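You operate a simulated robot arm through the tools that you are given. There is no shell and no other tool.

The job below is to be done with a simulated robot arm. You get a single attempt, and the scene is never put back.

Task
Press home the teal housing's seal; store the housing in the teal box.
Fine: use the seal press, leave its slide out and shut the lid.

Only the result counts: the job must be done as asked and must still hold three seconds after the hand-in. Knocking over, shifting, dropping, spilling or breaking anything else fails it. A push-on lid holds only when it is set on centred and level and pressed home; a screw cap is set on level and turned clockwise until tight.

Robot
A 6-joint arm with a two-finger gripper, fixed in place. Base frame: the origin is at the foot of the arm, x ahead of it, y to its left, z up; the work surface is at about z = 0. Units: mm, rad, N and s.
With the tool pointing down near the work surface it reaches from about 180 to 480 mm from the base axis. Its first joint turns from -1.152 to 1.152 rad. Payload 1.76 kg.
The tool frame sits at the grasp point between the pads (the TCP): z along the fingers, y along the line on which they close. The tips reach 29 mm beyond it. The gripper opens to 82 mm. The gripper's body begins 58 mm behind the TCP.
Orientation is that of the tool frame in the base frame, as [roll, pitch, yaw] about the fixed x, y, z axes, in that order (R = Rz(yaw) Ry(pitch) Rx(roll)). With the fingers straight down and closing along the base's y, the tool's x points along the base's -x, its y along +y and its z along -z.

Tools
- The arm moves only by the tool send_rows. Its argument "series" is a list of rows, each a list of 7 numbers: the shift along the base's x, y, z in m, then the turn, a rotation vector about the base's x, y, z in rad, then the finger opening in m, from 0 to 0.082. In form: [[tx, ty, tz, ax, ay, az, hand], ...]. A call has 1 to 20 rows; each row shifts and turns the commanded pose from where the row before left it. Rows are played at 5 a second. More than 50 mm and 0.15 rad between two rows, or a gripper value outside its range, and nothing of the call is played. Where a pose cannot be reached the arm comes as near as it can. A force on the tool above 60 N (or 10 N above the force at the start of the call, whichever is more), or a blocked arm, ends the call early, and 0.2 s more pass. Each finger halts on what it meets, pressing with about 34 N; the grip force reading is that of the motor and also rises with nothing between the fingers. The clock runs only during rows and for 0.2 s after the last one: add rows that do not move to give the fingers time. The reply holds the time, the measured pose of the TCP, the force on the tool along the base axes, the opening and the grip force, in the units named above and with some noise, with the torque about the TCP (base axes, N m) and any sound that the robot's microphone picked up, and new pictures: "show" is both (left out), scene, wrist or none.
- Cameras (640 x 400 px; columns grow to the right, rows downward): "scene" is fixed at [59.1, 339, 416]; the picture's right is [-0.71, -0.70, 0.00], its down [-0.44, 0.45, -0.78] and it looks along [0.54, -0.56, -0.63] (base axes); focal length 214 px, centre (320, 200). "wrist" rides on the gripper at [79, 4, -89] in the tool frame; the picture's right is [-0.05, 1.00, 0.00], its down [-0.71, -0.04, -0.71] and it looks along [-0.71, -0.04, 0.71] (tool axes); focal length 256 px, centre (320, 200). There is no depth. A picture from a camera that has moved, and an enlarged one, comes with that camera's place and axes in the base frame and with its lens.
- zoom(camera, box): a new picture of the part [left, top, right, bottom] of that camera's present view, enlarged. No time passes.
- sign_off(): hands the job in; it is judged then, once.

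Nothing tells you positions but the pictures and the camera data. Unless the task says otherwise, let go and move clear before handing in.

The tools are called after "Call:" as name(argument=value, ...) on one line, values as JSON. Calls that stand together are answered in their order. send_rows: Moves the arm, as the interface text tells. Its arguments: {"type":"object","properties":{"series":{"type":"array"},"show":{"type":"string","enum":["both","scene","wrist","none"]}},"required":["series"]} The other tools are called the same way: zoom (camera, box) takes an enlarged picture of a part of a camera's view; sign_off () hands the job in.

At the start:

```text
time: 0.0
eef_pos: [254.5, 154.0, 301.2]
tool_rot: [3.141, 0.0, -3.141]
ft_force: [-0.7, 0.0, -0.5]
torque: [-0.05, -0.01, -0.03]
gripper_width: 81.8
grasp_force: 0.2
```

scene: 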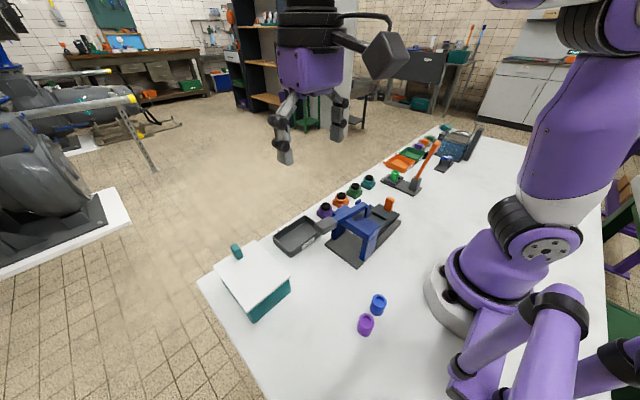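
wrist: 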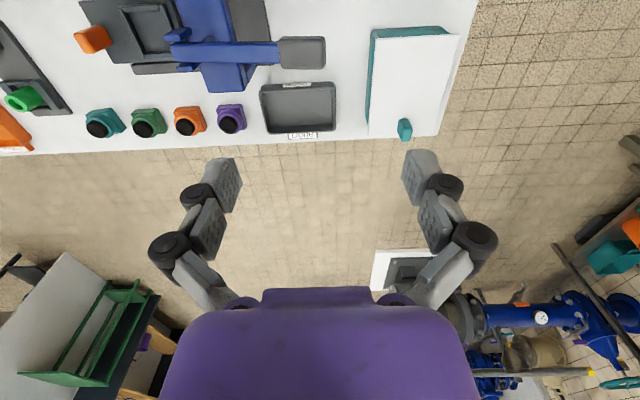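

I see a table with a blue seal press, a row of housings (purple, orange, green, teal), a gray tray and a teal box with a white lid. I'll zoom in to understand the details first.

Call:
zoom(camera="scene", box=[300, 160, 460, 270])

Call:
zoom(camera="scene", box=[190, 200, 400, 340])

Call:
zoom(camera="scene", box=[370, 110, 500, 200])

Call:
zoom(camera="wrist", box=[60, 0, 360, 160])

Call:
zoom(camera="wrist", box=[240, 0, 480, 150])

```text
3.64 times, centred on (380, 215) of scene
camera zoom: at [59.1, 339.0, 416.0], right [-0.71, -0.7, 0.0], down [-0.44, 0.45, -0.78], along [0.54, -0.56, -0.63], focal length 780 px, centre (102, 146)
```

zoom: 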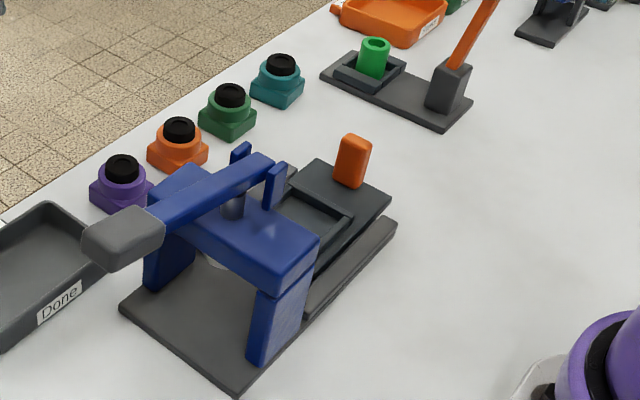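

```text
2.86 times, centred on (295, 270) of scene
camera zoom: at [59.1, 339.0, 416.0], right [-0.71, -0.7, 0.0], down [-0.44, 0.45, -0.78], along [0.54, -0.56, -0.63], focal length 613 px, centre (391, 0)
```

zoom: 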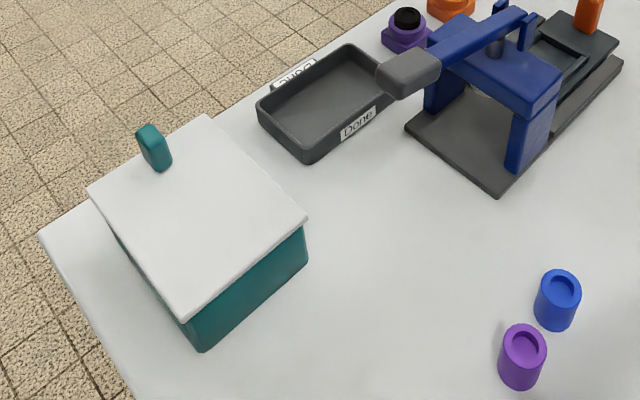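

```text
4.44 times, centred on (435, 155) of scene
camera zoom: at [59.1, 339.0, 416.0], right [-0.71, -0.7, 0.0], down [-0.44, 0.45, -0.78], along [0.54, -0.56, -0.63], focal length 953 px, centre (-191, 400)
```

zoom: 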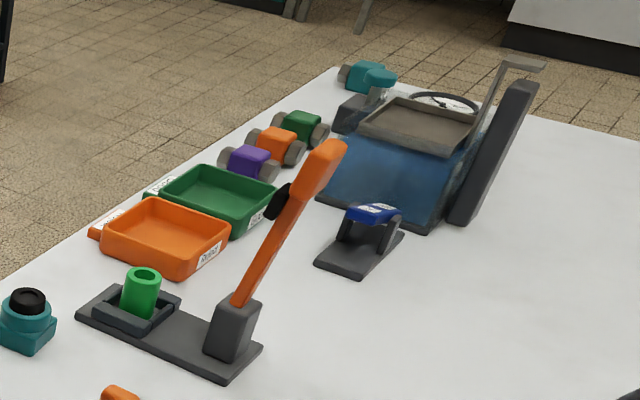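

```text
2.13 times, centred on (210, 80) of wrist
camera zoom: at [174.0, 158.5, 391.2], right [0.05, 1.0, 0.0], down [0.71, -0.04, 0.71], along [0.71, -0.04, -0.71], focal length 546 px, centre (555, 456)
```

zoom: 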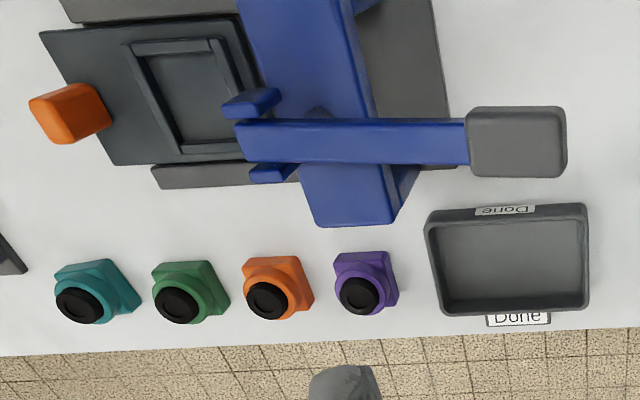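

```text
2.67 times, centred on (360, 75) of wrist
camera zoom: at [174.0, 158.5, 391.2], right [0.05, 1.0, 0.0], down [0.71, -0.04, 0.71], along [0.71, -0.04, -0.71], focal length 683 px, centre (213, 533)
```

zoom: 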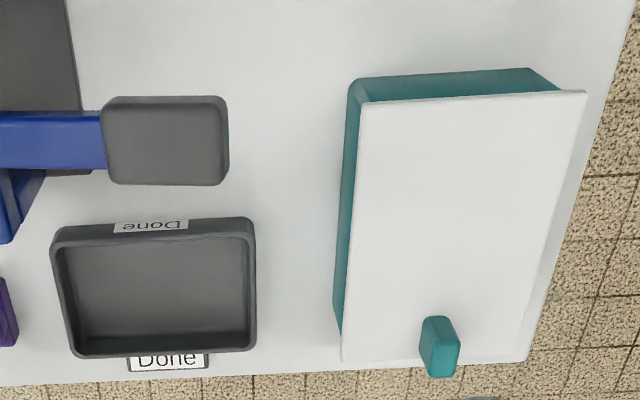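

The press slide is already out, with its nest near (240,-53). The teal housing is near (350,-188), and the box is at around y=230 with a teal handle at its far edge. I'll move the wrist camera over the housing and press to measure them better.

Call:
send_rows(series=[[0, -0.05, 0, 0, 0, 0, 0.082], [0, -0.05, 0, 0, 0, 0, 0.082], [0, -0.05, 0, 0, 0, 0, 0.082], [0, -0.05, 0, 0, 0, 0, 0.082], [0, -0.05, 0, 0, 0, 0, 0.082], [0, -0.05, -0.02, 0, 0, 0, 0.082], [0, -0.04, -0.03, 0, 0, 0, 0.082], [0, 0, 0, 0, 0, 0, 0.082]])

```text
refused: row 6 steps farther than a row can; nothing moved
```

I see the same scene as before, since that call was refused for one step over 50 mm. I'll resend it with smaller steps, toward the teal housing near (350,-188).

Call:
send_rows(series=[[0, -0.045, 0, 0, 0, 0, 0.082], [0, -0.045, 0, 0, 0, 0, 0.082], [0, -0.045, 0, 0, 0, 0, 0.082], [0, -0.045, 0, 0, 0, 0, 0.082], [0, -0.045, 0, 0, 0, 0, 0.082], [0, -0.045, -0.01, 0, 0, 0, 0.082], [0, -0.04, -0.02, 0, 0, 0, 0.082], [0, -0.03, -0.02, 0, 0, 0, 0.082], [0, 0, 0, 0, 0, 0, 0.082]])

```text
time: 2.0
eef_pos: [253.0, -185.9, 251.0]
tool_rot: [-3.14, 0.002, -3.141]
ft_force: [-0.2, 0.3, -0.7]
torque: [0.01, 0.02, -0.03]
gripper_width: 82.0
grasp_force: 0.0
camera wrist: at [173.8, -181.9, 341.6], right [0.05, 1.0, 0.0], down [0.71, -0.04, 0.71], along [0.71, -0.04, -0.71], focal length 256 px, centre (320, 200)
```

scene: 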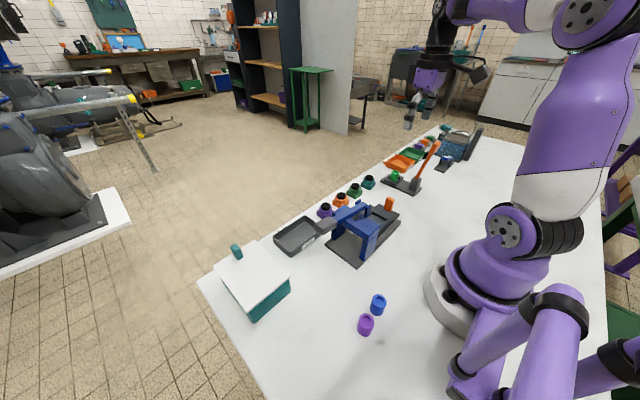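
wrist: 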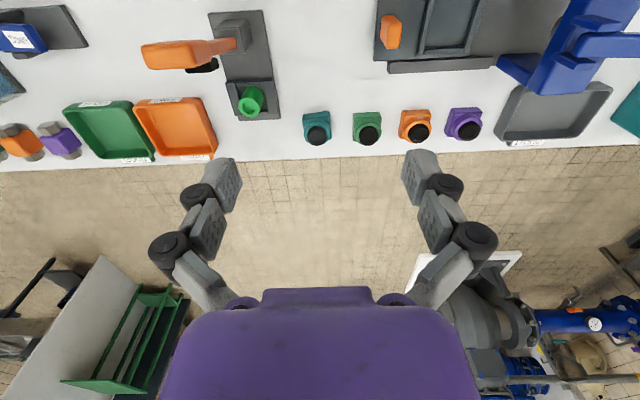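

Call:
zoom(camera="wrist", box=[280, 80, 400, 160])

Call:
zoom(camera="wrist", box=[360, 0, 640, 150])

Call:
zoom(camera="wrist", box=[0, 0, 300, 170])

```text
5.00 times, centred on (340, 120) of wrist
camera zoom: at [173.8, -181.9, 341.6], right [0.05, 1.0, 0.0], down [0.71, -0.04, 0.71], along [0.71, -0.04, -0.71], focal length 1280 px, centre (220, 600)
```

zoom: 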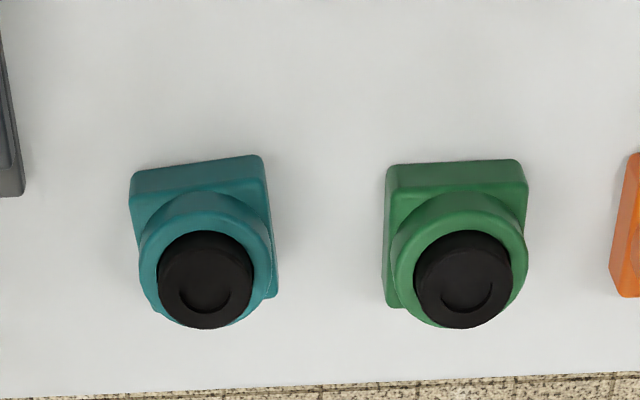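

```text
2.29 times, centred on (500, 75) of wrist
camera zoom: at [173.8, -181.9, 341.6], right [0.05, 1.0, 0.0], down [0.71, -0.04, 0.71], along [0.71, -0.04, -0.71], focal length 585 px, centre (-91, 486)
```

zoom: 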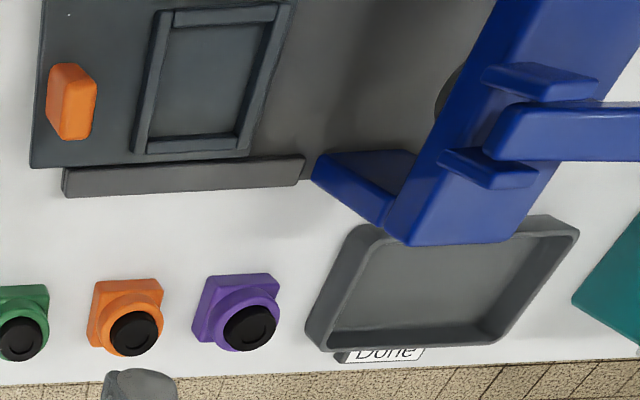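

```text
2.13 times, centred on (150, 85) of wrist
camera zoom: at [173.8, -181.9, 341.6], right [0.05, 1.0, 0.0], down [0.71, -0.04, 0.71], along [0.71, -0.04, -0.71], focal length 546 px, centre (683, 445)
```

zoom: 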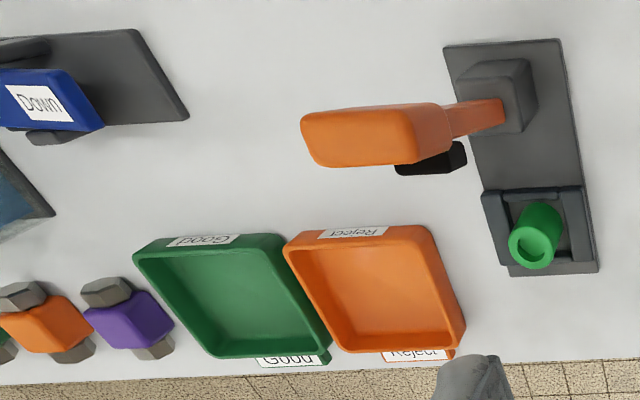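

The four housings are in a row, with the teal one at about (361,-196) and turned roughly 5°. The press nest is near (240,-49). I'll move over the press for a closer look at the nest, slide handle and lever.

Call:
send_rows(series=[[0, 0.045, 0, 0, 0, 0, 0.082], [0, 0.045, 0, 0, 0, 0, 0.082], [-0.015, 0.04, -0.01, 0, 0, 0, 0.082], [0, 0, -0.04, 0, 0, 0, 0.082], [0, 0, 0, 0, 0, 0, 0.082]])

Call:
zoom(camera="wrist", box=[200, 0, 520, 200])

```text
time: 3.2
eef_pos: [237.7, -55.2, 200.9]
tool_rot: [3.139, -0.001, -3.141]
ft_force: [-0.9, -0.7, 0.4]
torque: [-0.01, 0.01, 0.01]
gripper_width: 81.9
grasp_force: 0.0
camera wrist: at [157.8, -51.6, 292.1], right [0.05, 1.0, 0.0], down [0.71, -0.04, 0.71], along [0.71, -0.04, -0.71], focal length 256 px, centre (320, 200)
```

scene: 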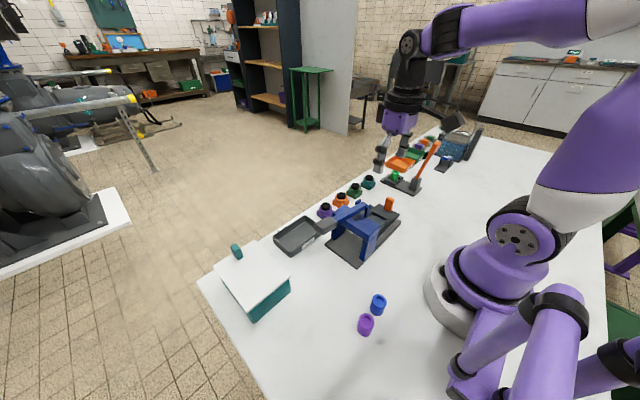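
wrist: 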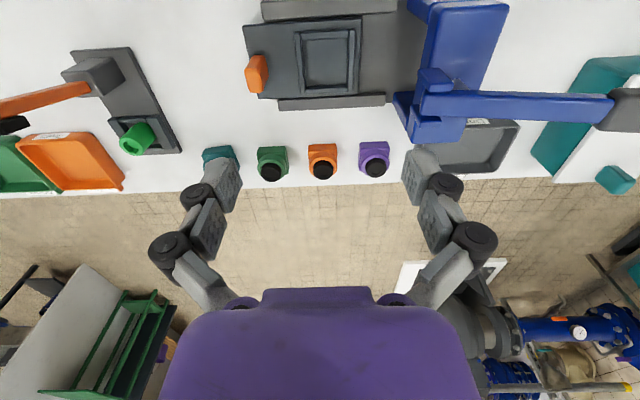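

```text
2.00 times, centred on (360, 100) of wrist
camera zoom: at [157.8, -51.6, 292.1], right [0.05, 1.0, 0.0], down [0.71, -0.04, 0.71], along [0.71, -0.04, -0.71], focal length 512 px, centre (240, 400)
```

zoom: 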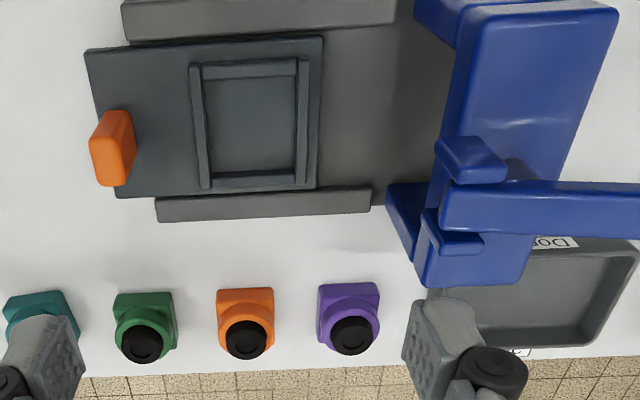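

I can now see the nest, orange handle, blue gantry and lever. I'll zoom in for exact measurements.

Call:
zoom(camera="wrist", box=[240, 10, 380, 110])

Call:
zoom(camera="wrist", box=[380, 0, 540, 150])

Call:
zoom(camera="scene", box=[310, 185, 420, 270])

```text
4.00 times, centred on (310, 60) of wrist
camera zoom: at [157.8, -51.6, 292.1], right [0.05, 1.0, 0.0], down [0.71, -0.04, 0.71], along [0.71, -0.04, -0.71], focal length 1024 px, centre (360, 760)
```

zoom: 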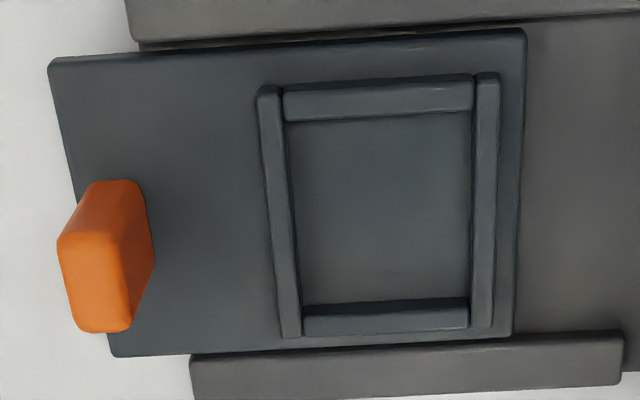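

```text
2.67 times, centred on (460, 75) of wrist
camera zoom: at [157.8, -51.6, 292.1], right [0.05, 1.0, 0.0], down [0.71, -0.04, 0.71], along [0.71, -0.04, -0.71], focal length 683 px, centre (-53, 533)
```

zoom: 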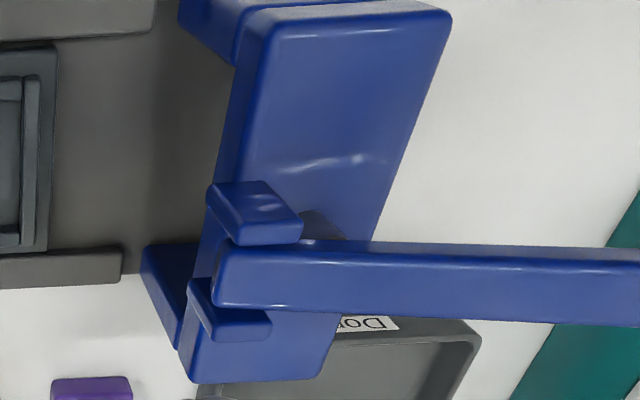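

```text
4.71 times, centred on (365, 228) of scene
camera zoom: at [59.1, 339.0, 416.0], right [-0.71, -0.7, 0.0], down [-0.44, 0.45, -0.78], along [0.54, -0.56, -0.63], focal length 1009 px, centre (108, 71)
```

zoom: 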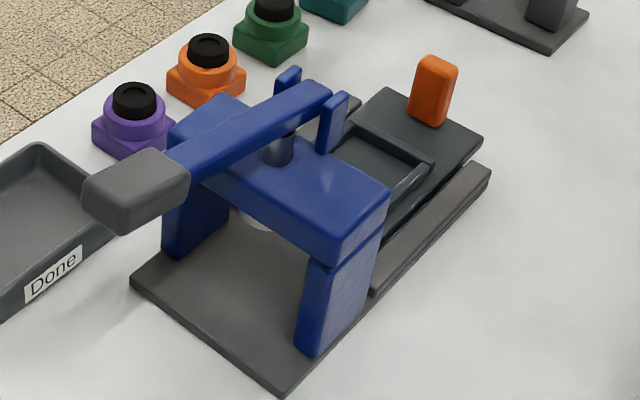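

The nest's inside is about 44 mm square, centred near (241,-51). The orange handle is at (241,-115), and the lever pad is at about (241,138,140). Next I'll look closely at the box and lid.

Call:
send_rows(series=[[0, 0.04, 0.02, 0, 0, 0, 0.082], [0, 0.045, 0, 0, 0, 0, 0.082], [0, 0.045, 0, 0, 0, 0, 0.082], [0, 0.045, 0, 0, 0, 0, 0.082], [0, 0.045, 0, 0, 0, 0, 0.082], [0, 0.04, 0, 0, 0, 0, 0.082], [0, 0.04, 0, 0, 0, 0, 0.082], [0, 0, 0, 0, 0, 0, 0.082]])

Call:
zoom(camera="wrist", box=[220, 0, 480, 180])

Call:
zoom(camera="scene", box=[200, 230, 310, 330])

```text
time: 5.0
eef_pos: [238.6, 244.5, 220.2]
tool_rot: [3.14, 0.002, 3.14]
ft_force: [0.5, 0.5, 0.0]
torque: [-0.03, 0.01, 0.01]
gripper_width: 82.2
grasp_force: 0.1
camera wrist: at [159.1, 249.0, 311.1], right [0.05, 1.0, 0.0], down [0.71, -0.04, 0.71], along [0.71, -0.04, -0.71], focal length 256 px, centre (320, 200)
```

scene: 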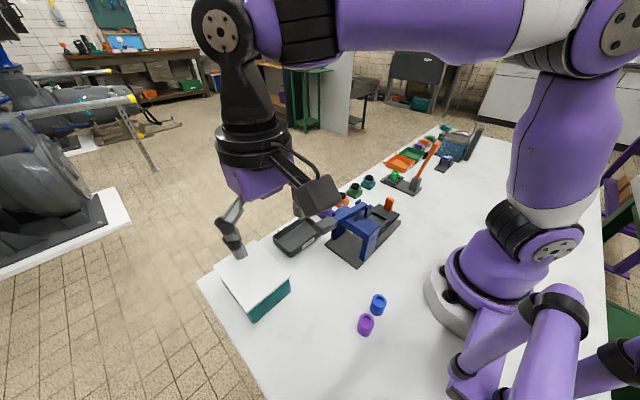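
wrist: 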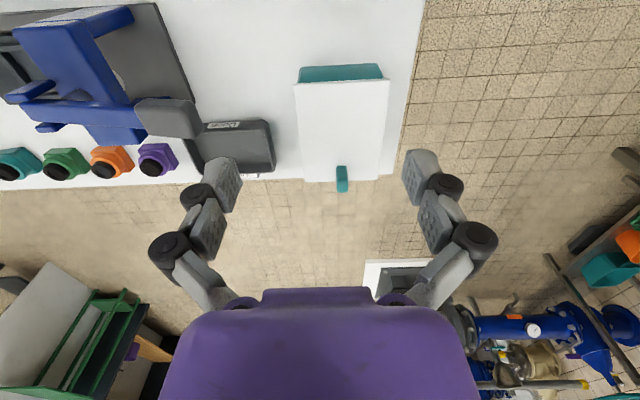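

```text
2.22 times, centred on (350, 90) of wrist
camera zoom: at [159.1, 249.0, 311.1], right [0.05, 1.0, 0.0], down [0.71, -0.04, 0.71], along [0.71, -0.04, -0.71], focal length 569 px, centre (253, 444)
```

zoom: 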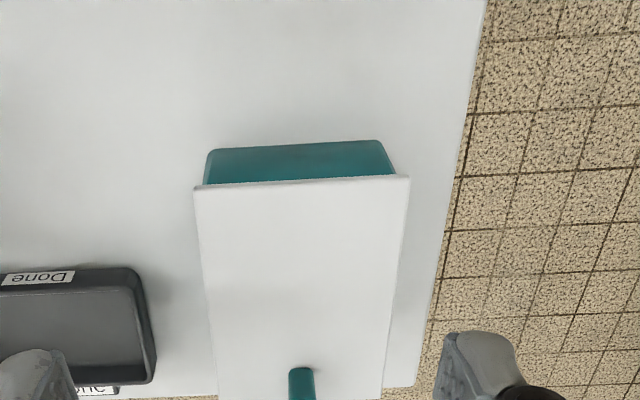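

```text
4.00 times, centred on (255, 280) of scene
camera zoom: at [59.1, 339.0, 416.0], right [-0.71, -0.7, 0.0], down [-0.44, 0.45, -0.78], along [0.54, -0.56, -0.63], focal length 858 px, centre (580, -120)
```

zoom: 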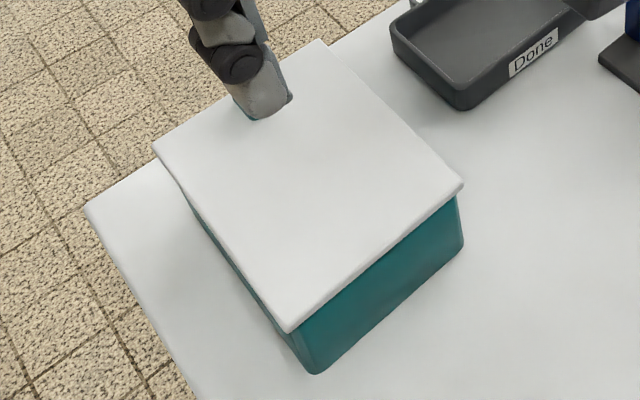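

The box is about 128×96 mm with a lid top at z≈50 and a teal handle near (370,266) at the far edge, so it's possibly hinged at the near edge. I'll start with the pressing, so I'm going back over the teal housing for a close measurement.

Call:
send_rows(series=[[0.005, -0.045, 0, 0, 0, 0, 0.082], [0.005, -0.045, 0, 0, 0, 0, 0.082], [0.005, -0.045, 0, 0, 0, 0, 0.082], [0.005, -0.045, 0, 0, 0, 0, 0.082], [0.005, -0.045, 0, 0, 0, 0, 0.082], [0.005, -0.045, 0, 0, 0, 0, 0.082], [0.005, -0.045, 0, 0, 0, 0, 0.082], [0.005, -0.045, 0, 0, 0, 0, 0.082], [0.01, -0.045, 0, 0, 0, 0, 0.06], [0.01, -0.035, -0.02, 0, 0, 0, 0.06], [0, 0, -0.04, 0, 0, 0, 0.06], [0, 0, -0.03, 0, 0, 0, 0.06], [0, 0, 0, 0, 0, 0, 0.06]])

Call:
zoom(camera="wrist", box=[240, 60, 440, 200])

```text
time: 7.8
eef_pos: [298.5, -195.5, 130.8]
tool_rot: [3.14, 0.0, -3.141]
ft_force: [0.5, 1.3, -0.9]
torque: [0.0, -0.01, 0.04]
gripper_width: 59.7
grasp_force: 0.1
camera wrist: at [218.9, -192.0, 220.8], right [0.05, 1.0, 0.0], down [0.71, -0.04, 0.71], along [0.71, -0.04, -0.71], focal length 256 px, centre (320, 200)
```

scene: 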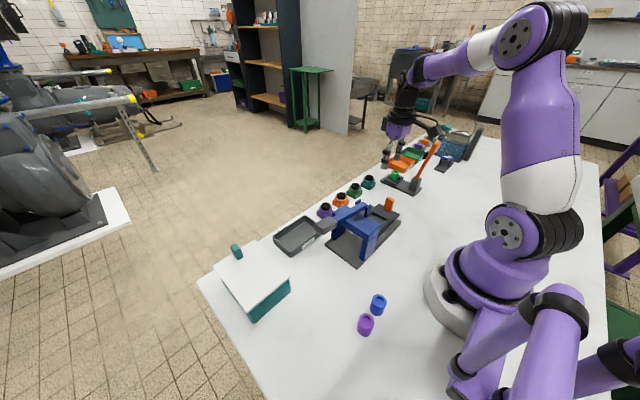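
wrist: 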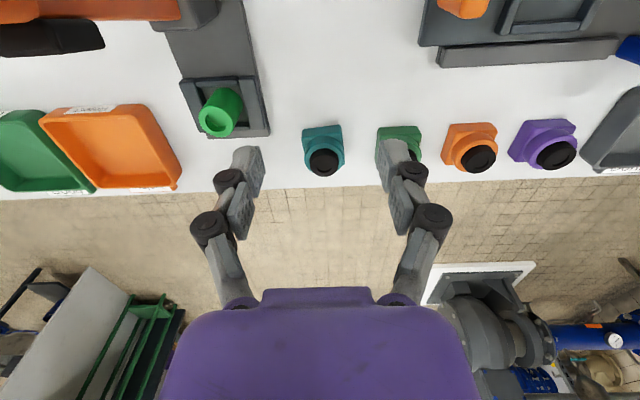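

```text
2.86 times, centred on (340, 130) of wrist
camera zoom: at [218.9, -192.0, 220.8], right [0.05, 1.0, 0.0], down [0.71, -0.04, 0.71], along [0.71, -0.04, -0.71], focal length 731 px, centre (263, 400)
```

zoom: 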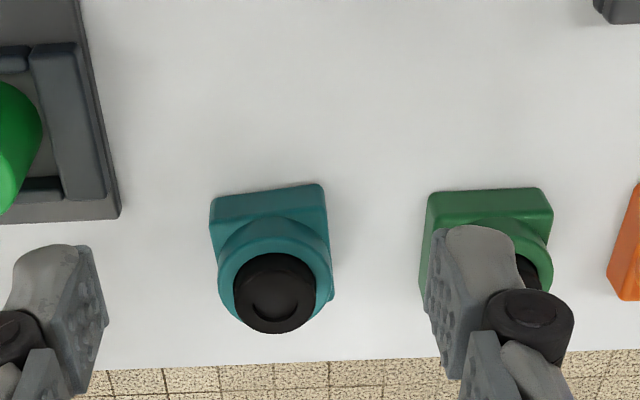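

The teal housing centre measures (360,-196.5), turned about +0.096 rad. The flange is about 39 mm, and the seal top sits at z≈35. I'll line up above it with matching yaw and check before descending.

Call:
send_rows(series=[[0.031, 0, 0, 0, 0, 0.048, 0.06], [0.031, -0.0005, 0, 0, 0, 0.048, 0.06], [0, 0, -0.03, 0, 0, 0, 0.06], [0, 0, -0.02, 0, 0, 0, 0.06], [0, 0, 0, 0, 0, 0, 0.06]])

Call:
zoom(camera="wrist", box=[220, 100, 420, 240])

Call:
zoom(camera="scene", box=[330, 120, 450, 210])

```text
time: 9.0
eef_pos: [360.5, -194.8, 81.9]
tool_rot: [3.141, -0.001, -3.044]
ft_force: [-0.3, 0.2, -0.3]
torque: [0.0, -0.05, 0.01]
gripper_width: 59.9
grasp_force: 0.0
camera wrist: at [280.6, -199.4, 171.4], right [-0.04, 1.0, 0.0], down [0.71, 0.03, 0.71], along [0.71, 0.03, -0.71], focal length 256 px, centre (320, 200)
```

scene: 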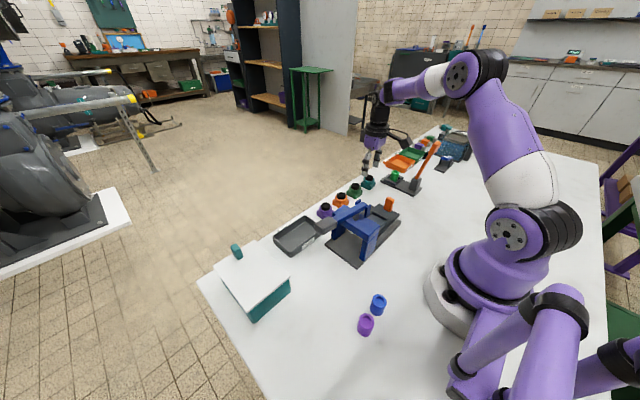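
wrist: 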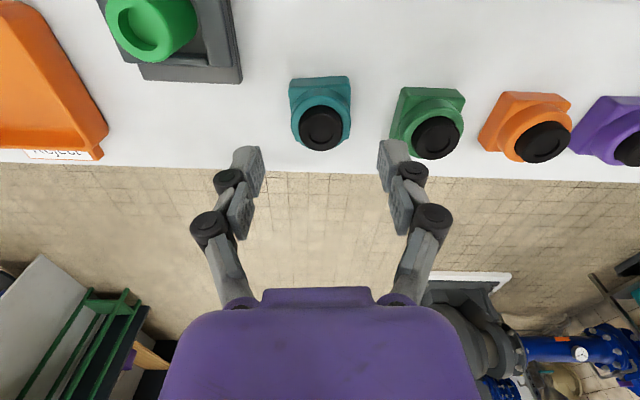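

```text
2.86 times, centred on (320, 170) of wrist
camera zoom: at [280.6, -199.4, 171.4], right [-0.04, 1.0, 0.0], down [0.71, 0.03, 0.71], along [0.71, 0.03, -0.71], focal length 731 px, centre (320, 286)
```

zoom: 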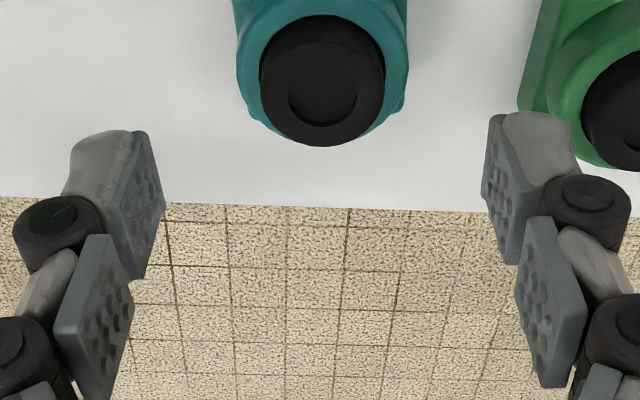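

```text
4.44 times, centred on (390, 165) of scene
camera zoom: at [59.1, 339.0, 416.0], right [-0.71, -0.7, 0.0], down [-0.44, 0.45, -0.78], along [0.54, -0.56, -0.63], focal length 953 px, centre (9, 356)
```

zoom: 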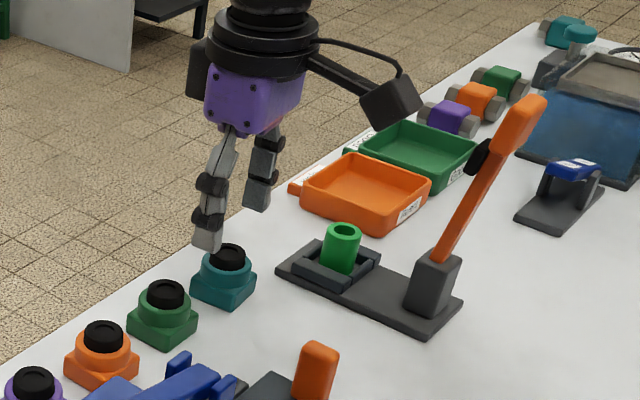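

The fingers straddle the housing symmetrically and the yaw matches. I'll descend to about 9 mm tip clearance and close on it.

Call:
send_rows(series=[[0, 0, -0.025, 0, 0, 0, 0.06], [0, 0, -0.018, 0, 0, 0, 0.06], [0, 0, 0, 0, 0, 0, 0.06], [0, 0, 0, 0, 0, 0, 0.045], [0, 0, 0, 0, 0, 0, 0.03], [0, 0, 0, 0, 0, 0, 0.03], [0, 0, 0, 0, 0, 0, 0.03]])

Call:
zoom(camera="wrist", box=[220, 100, 420, 240])

Call:
zoom(camera="scene", box=[330, 140, 430, 215])

```text
time: 10.6
eef_pos: [359.8, -196.3, 38.2]
tool_rot: [3.141, 0.003, -3.046]
ft_force: [0.9, 0.6, 0.7]
torque: [0.02, -0.02, 0.0]
gripper_width: 37.5
grasp_force: 34.3
camera wrist: at [280.9, -200.0, 128.7], right [-0.04, 1.0, 0.0], down [0.71, 0.03, 0.71], along [0.71, 0.03, -0.71], focal length 256 px, centre (320, 200)
```

scene: 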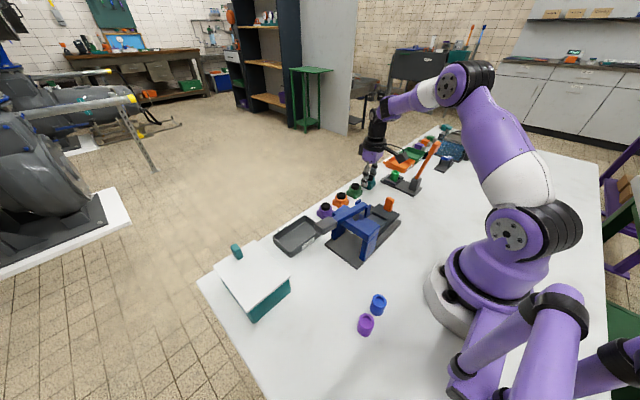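
wrist: 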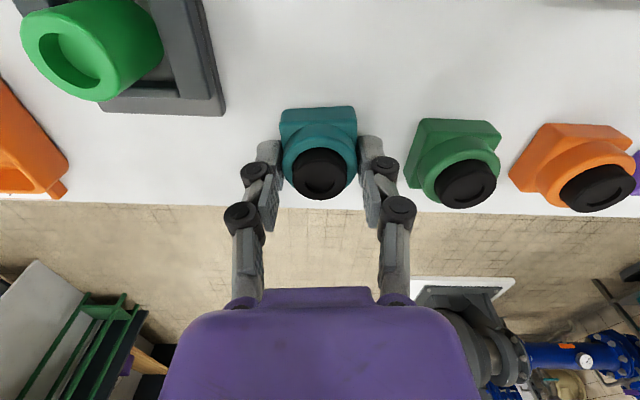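

```text
2.86 times, centred on (320, 170) of wrist
camera zoom: at [280.9, -200.0, 128.7], right [-0.04, 1.0, 0.0], down [0.71, 0.03, 0.71], along [0.71, 0.03, -0.71], focal length 731 px, centre (320, 286)
```

zoom: 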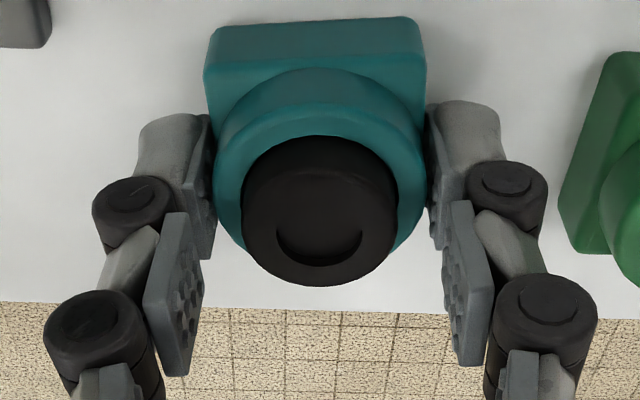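

```text
5.33 times, centred on (380, 178) of scene
camera zoom: at [59.1, 339.0, 416.0], right [-0.71, -0.7, 0.0], down [-0.44, 0.45, -0.78], along [0.54, -0.56, -0.63], focal length 1144 px, centre (0, 320)
```

zoom: 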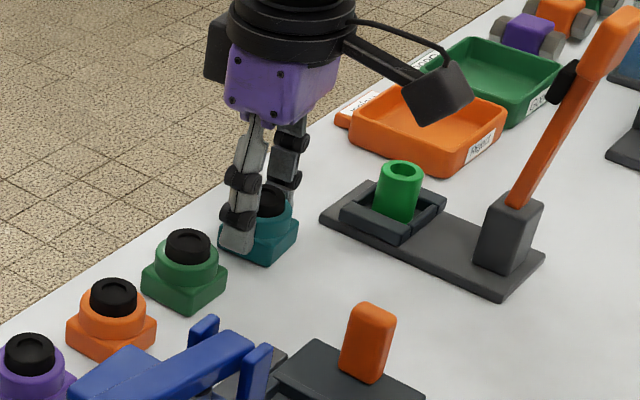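

The grip is on at 37.5 mm and 34 N. I'll check how the housing's edge lines up with the fingers before lifting.

Call:
zoom(camera="wrist", box=[260, 90, 380, 165])

```text
5.33 times, centred on (320, 128) of wrist
camera zoom: at [280.9, -200.0, 128.7], right [-0.04, 1.0, 0.0], down [0.71, 0.03, 0.71], along [0.71, 0.03, -0.71], focal length 1365 px, centre (320, 587)
```

zoom: 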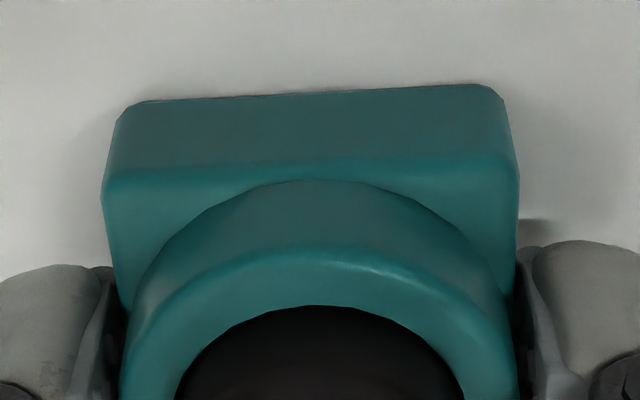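

The housing is aligned with the fingers. I'll lift it, turn it back to yaw π and carry it above the nest at about (241,-51).

Call:
send_rows(series=[[0, 0, 0.01, 0, 0, 0, 0.03], [0, 0, 0.04, 0, 0, 0, 0.03], [0, 0, 0.04, 0, 0, 0, 0.03], [-0.02, 0.025, 0, 0, 0, -0.016, 0.03], [-0.025, 0.03, 0, 0, 0, -0.02, 0.03], [-0.025, 0.03, 0, 0, 0, -0.02, 0.03], [-0.025, 0.03, 0, 0, 0, -0.02, 0.03], [-0.0245, 0.0305, -0.02, 0, 0, -0.02, 0.03], [0, 0, 0, 0, 0, 0, 0.03]])

Call:
zoom(camera="wrist", box=[220, 20, 420, 160])

Call:
zoom(camera="scene", box=[320, 150, 430, 240])

```text
time: 12.6
eef_pos: [242.3, -50.1, 106.6]
tool_rot: [3.141, 0.003, -3.14]
ft_force: [0.3, -0.4, -1.8]
torque: [-0.02, -0.04, 0.03]
gripper_width: 37.5
grasp_force: 34.2
camera wrist: at [162.2, -45.9, 197.4], right [0.05, 1.0, 0.0], down [0.71, -0.04, 0.71], along [0.71, -0.04, -0.71], focal length 256 px, centre (320, 200)
```

scene: 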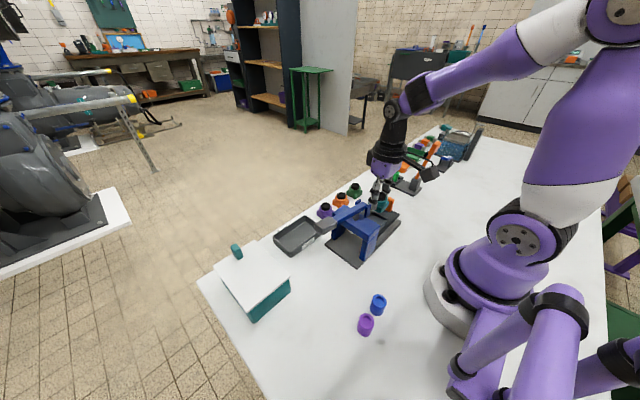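
wrist: 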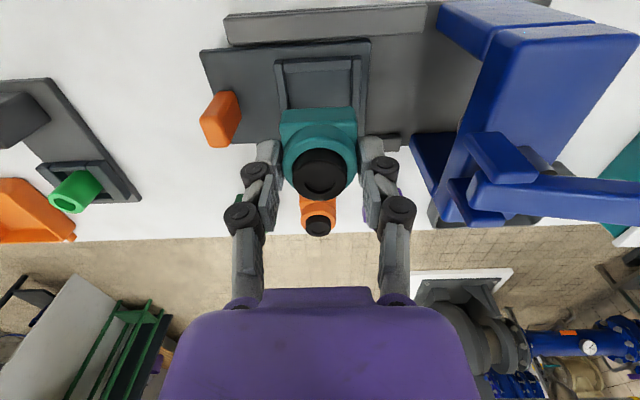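

```text
2.86 times, centred on (320, 90) of wrist
camera zoom: at [162.2, -45.9, 197.4], right [0.05, 1.0, 0.0], down [0.71, -0.04, 0.71], along [0.71, -0.04, -0.71], focal length 731 px, centre (320, 514)
```

zoom: 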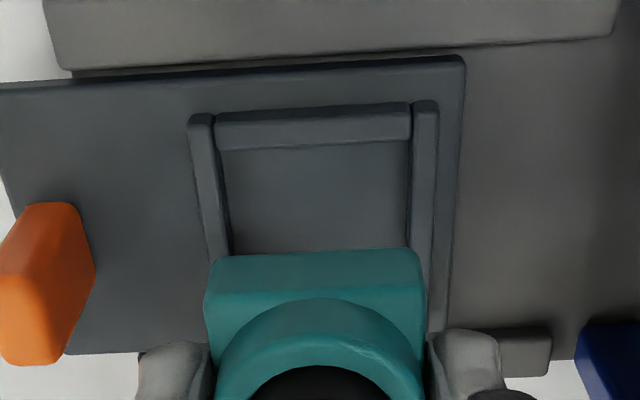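

```text
4.44 times, centred on (375, 195) of scene
camera zoom: at [59.1, 339.0, 416.0], right [-0.71, -0.7, 0.0], down [-0.44, 0.45, -0.78], along [0.54, -0.56, -0.63], focal length 953 px, centre (76, 222)
```

zoom: 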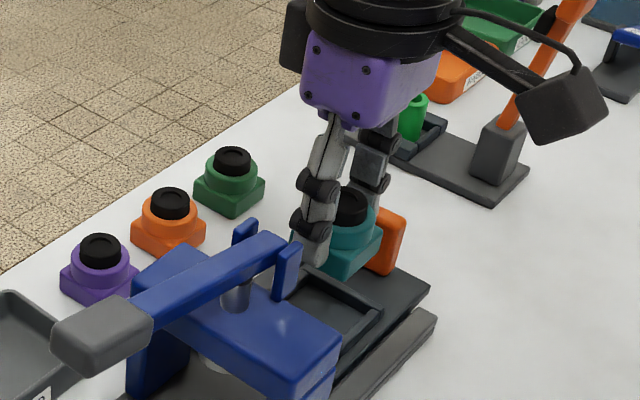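

The housing is centred over the nest to within about 1 mm. I'll make a 0.6 mm correction and lower it into the nest.

Call:
send_rows(series=[[0, -0.0006, -0.02, 0, 0, 0, 0.03], [0, 0, -0.02, 0, 0, 0, 0.03], [0, 0, -0.006, 0, 0, 0, 0.03], [0, 0, 0, 0, 0, 0, 0.03]])

Call:
zoom(camera="wrist", box=[240, 60, 400, 180])

Call:
zoom(camera="scene", box=[340, 170, 420, 235])

```text
time: 13.6
eef_pos: [240.5, -50.3, 62.2]
tool_rot: [3.139, 0.001, -3.141]
ft_force: [-0.2, -0.4, -1.3]
torque: [-0.01, -0.02, 0.01]
gripper_width: 37.3
grasp_force: 33.9
camera wrist: at [161.8, -47.1, 151.8], right [0.05, 1.0, 0.0], down [0.71, -0.04, 0.71], along [0.71, -0.04, -0.71], focal length 256 px, centre (320, 200)
```

scene: 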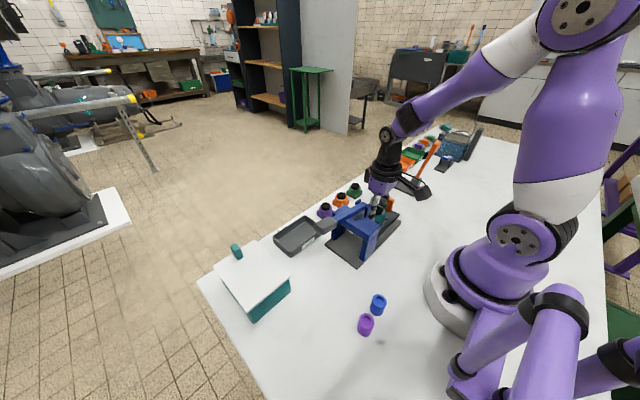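
wrist: 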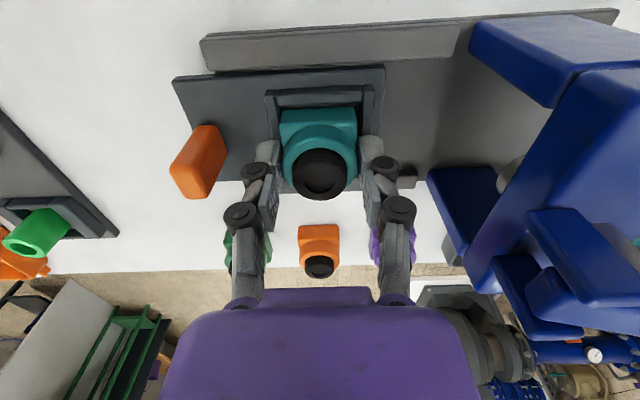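

```text
3.33 times, centred on (320, 120) of wrist
camera zoom: at [161.8, -47.1, 151.8], right [0.05, 1.0, 0.0], down [0.71, -0.04, 0.71], along [0.71, -0.04, -0.71], focal length 853 px, centre (320, 467)
```

zoom: 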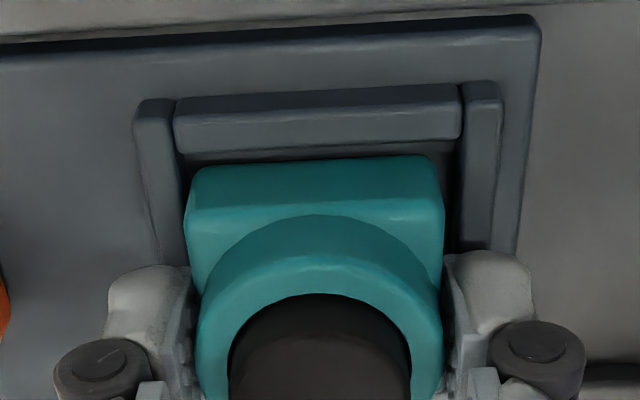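

```text
6.15 times, centred on (380, 202) of scene
camera zoom: at [59.1, 339.0, 416.0], right [-0.71, -0.7, 0.0], down [-0.44, 0.45, -0.78], along [0.54, -0.56, -0.63], focal length 1320 px, centre (-49, 185)
```

zoom: 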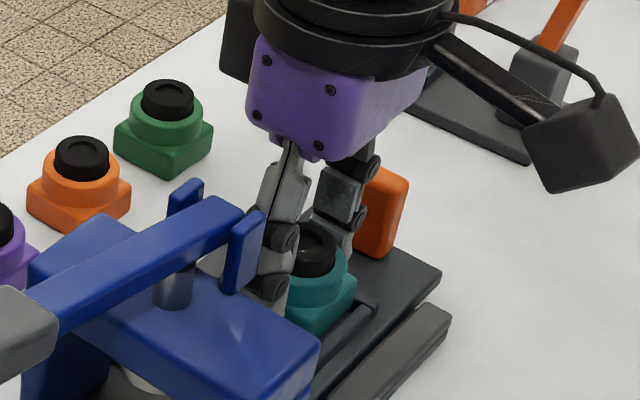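

The housing sits just above the nest walls, slightly off-centre by about 1 mm in +x and +y. I'll correct that and lower it to seat.

Call:
send_rows(series=[[0.001, 0.0008, 0, 0, 0, 0, 0.03], [0, 0, -0.004, 0, 0, 0, 0.03], [0, 0, -0.002, 0, 0, 0, 0.03], [0, 0, 0, 0, 0, 0, 0.03]])

Call:
zoom(camera="wrist", box=[240, 60, 400, 180])

```text
time: 14.6
eef_pos: [242.8, -49.5, 56.6]
tool_rot: [3.139, 0.002, -3.141]
ft_force: [-5.1, 1.5, 20.8]
torque: [0.06, 0.28, 0.05]
gripper_width: 37.8
grasp_force: 33.7
camera wrist: at [162.7, -46.3, 146.4], right [0.05, 1.0, 0.0], down [0.7, -0.04, 0.71], along [0.71, -0.04, -0.71], focal length 256 px, centre (320, 200)
```

scene: 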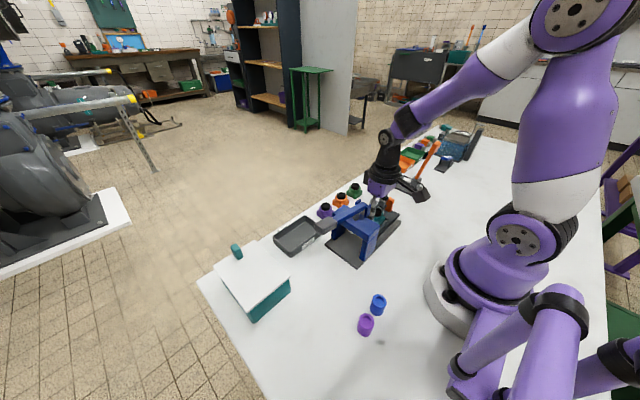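
wrist: 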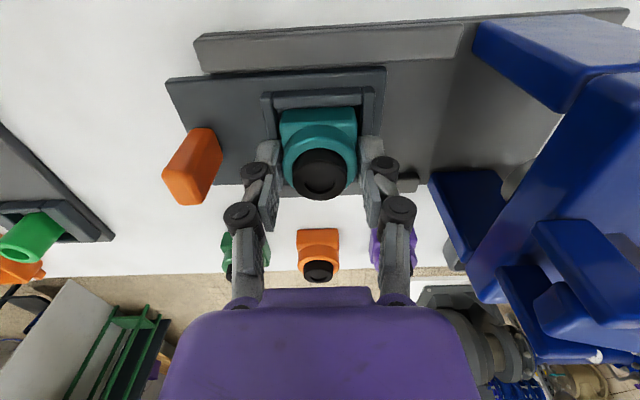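

```text
3.33 times, centred on (320, 120) of wrist
camera zoom: at [162.7, -46.3, 146.4], right [0.05, 1.0, 0.0], down [0.7, -0.04, 0.71], along [0.71, -0.04, -0.71], focal length 853 px, centre (320, 467)
```

zoom: 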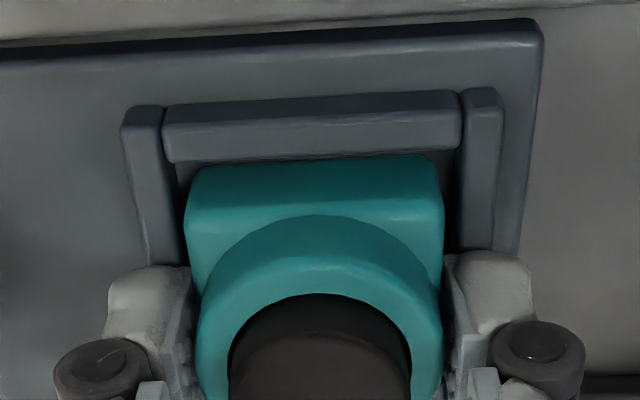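

The tool feels 21 N upward, so the housing has bottomed in the nest at floor height z≈18. I'll ease off slightly, open the fingers to 60 mm and rise to check.

Call:
send_rows(series=[[0, 0, 0.0005, 0, 0, 0, 0.03], [0, 0, 0, 0, 0, 0, 0.045], [0, 0, 0, 0, 0, 0, 0.06], [0, 0, 0, 0, 0, 0, 0.06], [0, 0, 0.04, 0, 0, 0, 0.06], [0, 0, 0.04, 0, 0, 0, 0.06], [0, 0, 0, 0, 0, 0, 0.06]])

Call:
zoom(camera="wrist", box=[220, 20, 400, 140])

Call:
zoom(camera="scene", box=[320, 180, 420, 255])

```text
time: 16.2
eef_pos: [241.5, -49.6, 136.3]
tool_rot: [3.139, -0.001, 3.141]
ft_force: [0.1, -0.6, 0.5]
torque: [0.02, 0.03, 0.01]
gripper_width: 60.2
grasp_force: 0.1
camera wrist: at [162.7, -46.3, 227.0], right [0.05, 1.0, 0.0], down [0.71, -0.04, 0.71], along [0.71, -0.04, -0.71], focal length 256 px, centre (320, 200)
```

scene: 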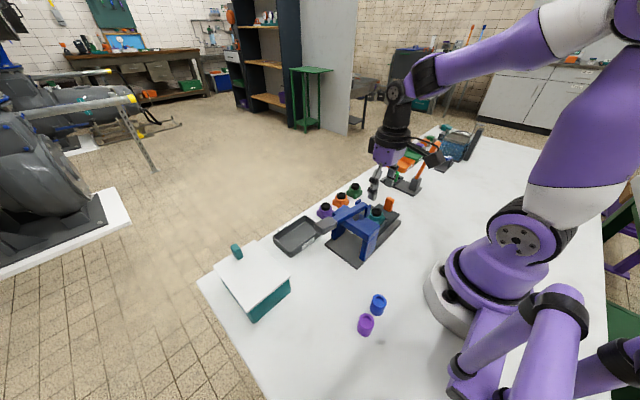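
wrist: 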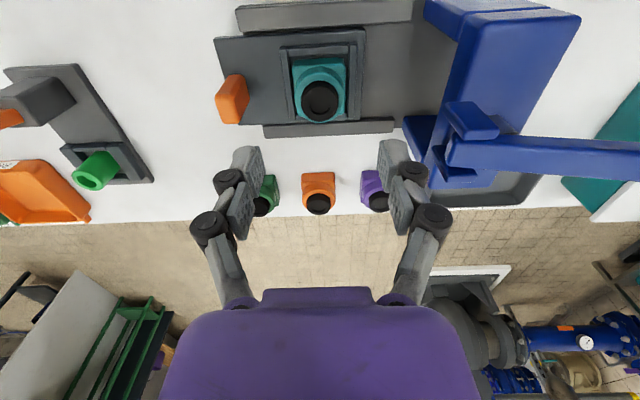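

```text
3.33 times, centred on (310, 80) of wrist
camera zoom: at [162.7, -46.3, 227.0], right [0.05, 1.0, 0.0], down [0.71, -0.04, 0.71], along [0.71, -0.04, -0.71], focal length 853 px, centre (353, 600)
```

zoom: 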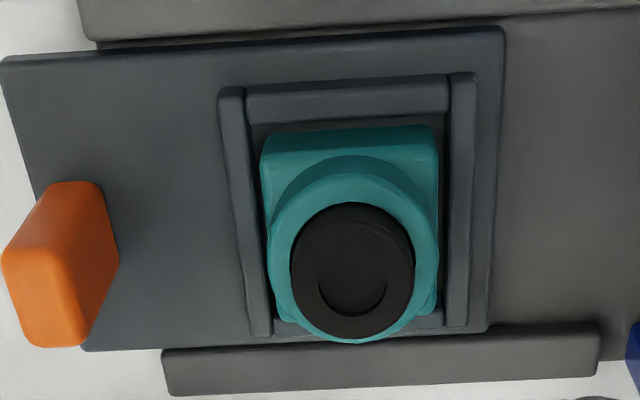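

```text
5.33 times, centred on (370, 218) of scene
camera zoom: at [59.1, 339.0, 416.0], right [-0.71, -0.7, 0.0], down [-0.44, 0.45, -0.78], along [0.54, -0.56, -0.63], focal length 1144 px, centre (53, 107)
```

zoom: 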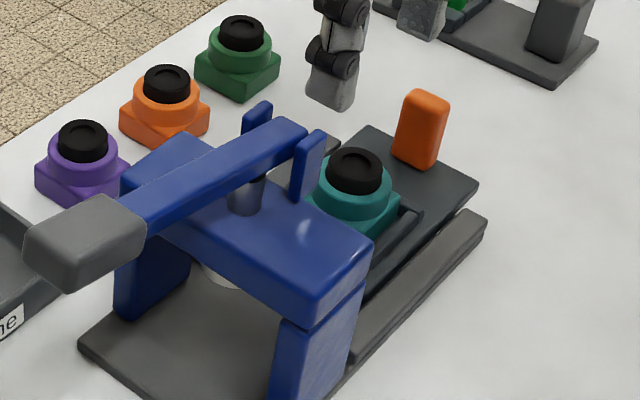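

The housing is seated in the nest. Next I'll turn the gripper 90°, so the camera is on the -y side, and hover over the orange handle at (241,-115).

Call:
send_rows(series=[[0, 0, 0.03, 0, 0, 0, 0.06], [0, 0, 0.03, 0, 0, 0.1428, 0.06], [0, -0.01, 0, 0, 0, 0.1428, 0.05], [0, -0.01, 0, 0, 0, 0.1428, 0.05], [0, -0.01, 0, 0, 0, 0.1428, 0.05], [0, -0.01, 0, 0, 0, 0.1428, 0.05], [0, -0.01, 0, 0, 0, 0.1428, 0.05], [0, -0.01, 0, 0, 0, 0.1428, 0.05], [0, -0.005, 0, 0, 0, 0.1428, 0.05], [0, 0, 0, 0, 0, 0.1428, 0.05], [0, 0, 0, 0, 0, 0.1428, 0.05], [0, 0, 0, 0, 0, 0.1428, 0.05], [0, 0, 0, 0, 0, 0, 0.05]])

Call:
zoom(camera="wrist", box=[220, 20, 420, 180])

```text
time: 19.0
eef_pos: [242.0, -116.9, 196.1]
tool_rot: [3.14, -0.001, -1.568]
ft_force: [-1.2, 0.4, -1.2]
torque: [0.01, -0.01, 0.01]
gripper_width: 49.8
grasp_force: 0.1
camera wrist: at [237.9, -194.9, 286.7], right [-1.0, 0.05, 0.0], down [0.04, 0.71, 0.71], along [0.04, 0.71, -0.71], focal length 256 px, centre (320, 200)
```

scene: 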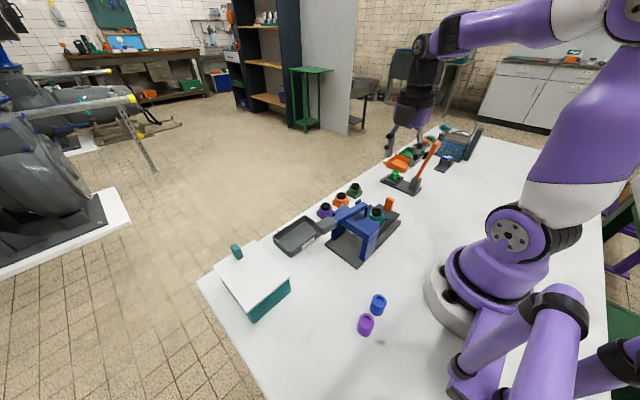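
wrist: 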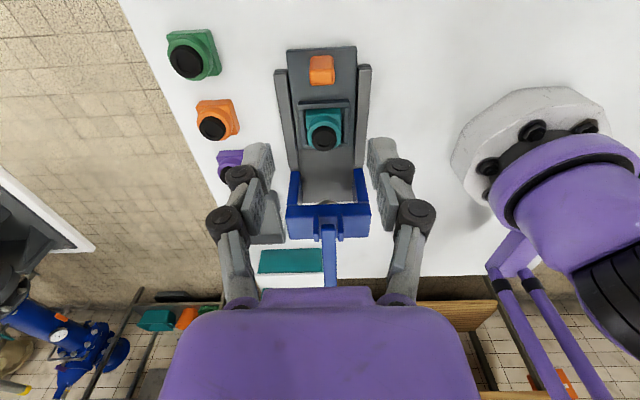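

```text
2.50 times, centred on (320, 100) of wrist
camera zoom: at [237.9, -194.9, 286.7], right [-1.0, 0.05, 0.0], down [0.04, 0.71, 0.71], along [0.04, 0.71, -0.71], focal length 640 px, centre (320, 450)
```

zoom: 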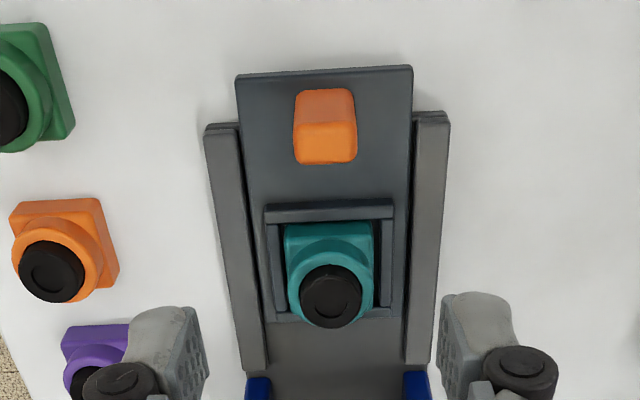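

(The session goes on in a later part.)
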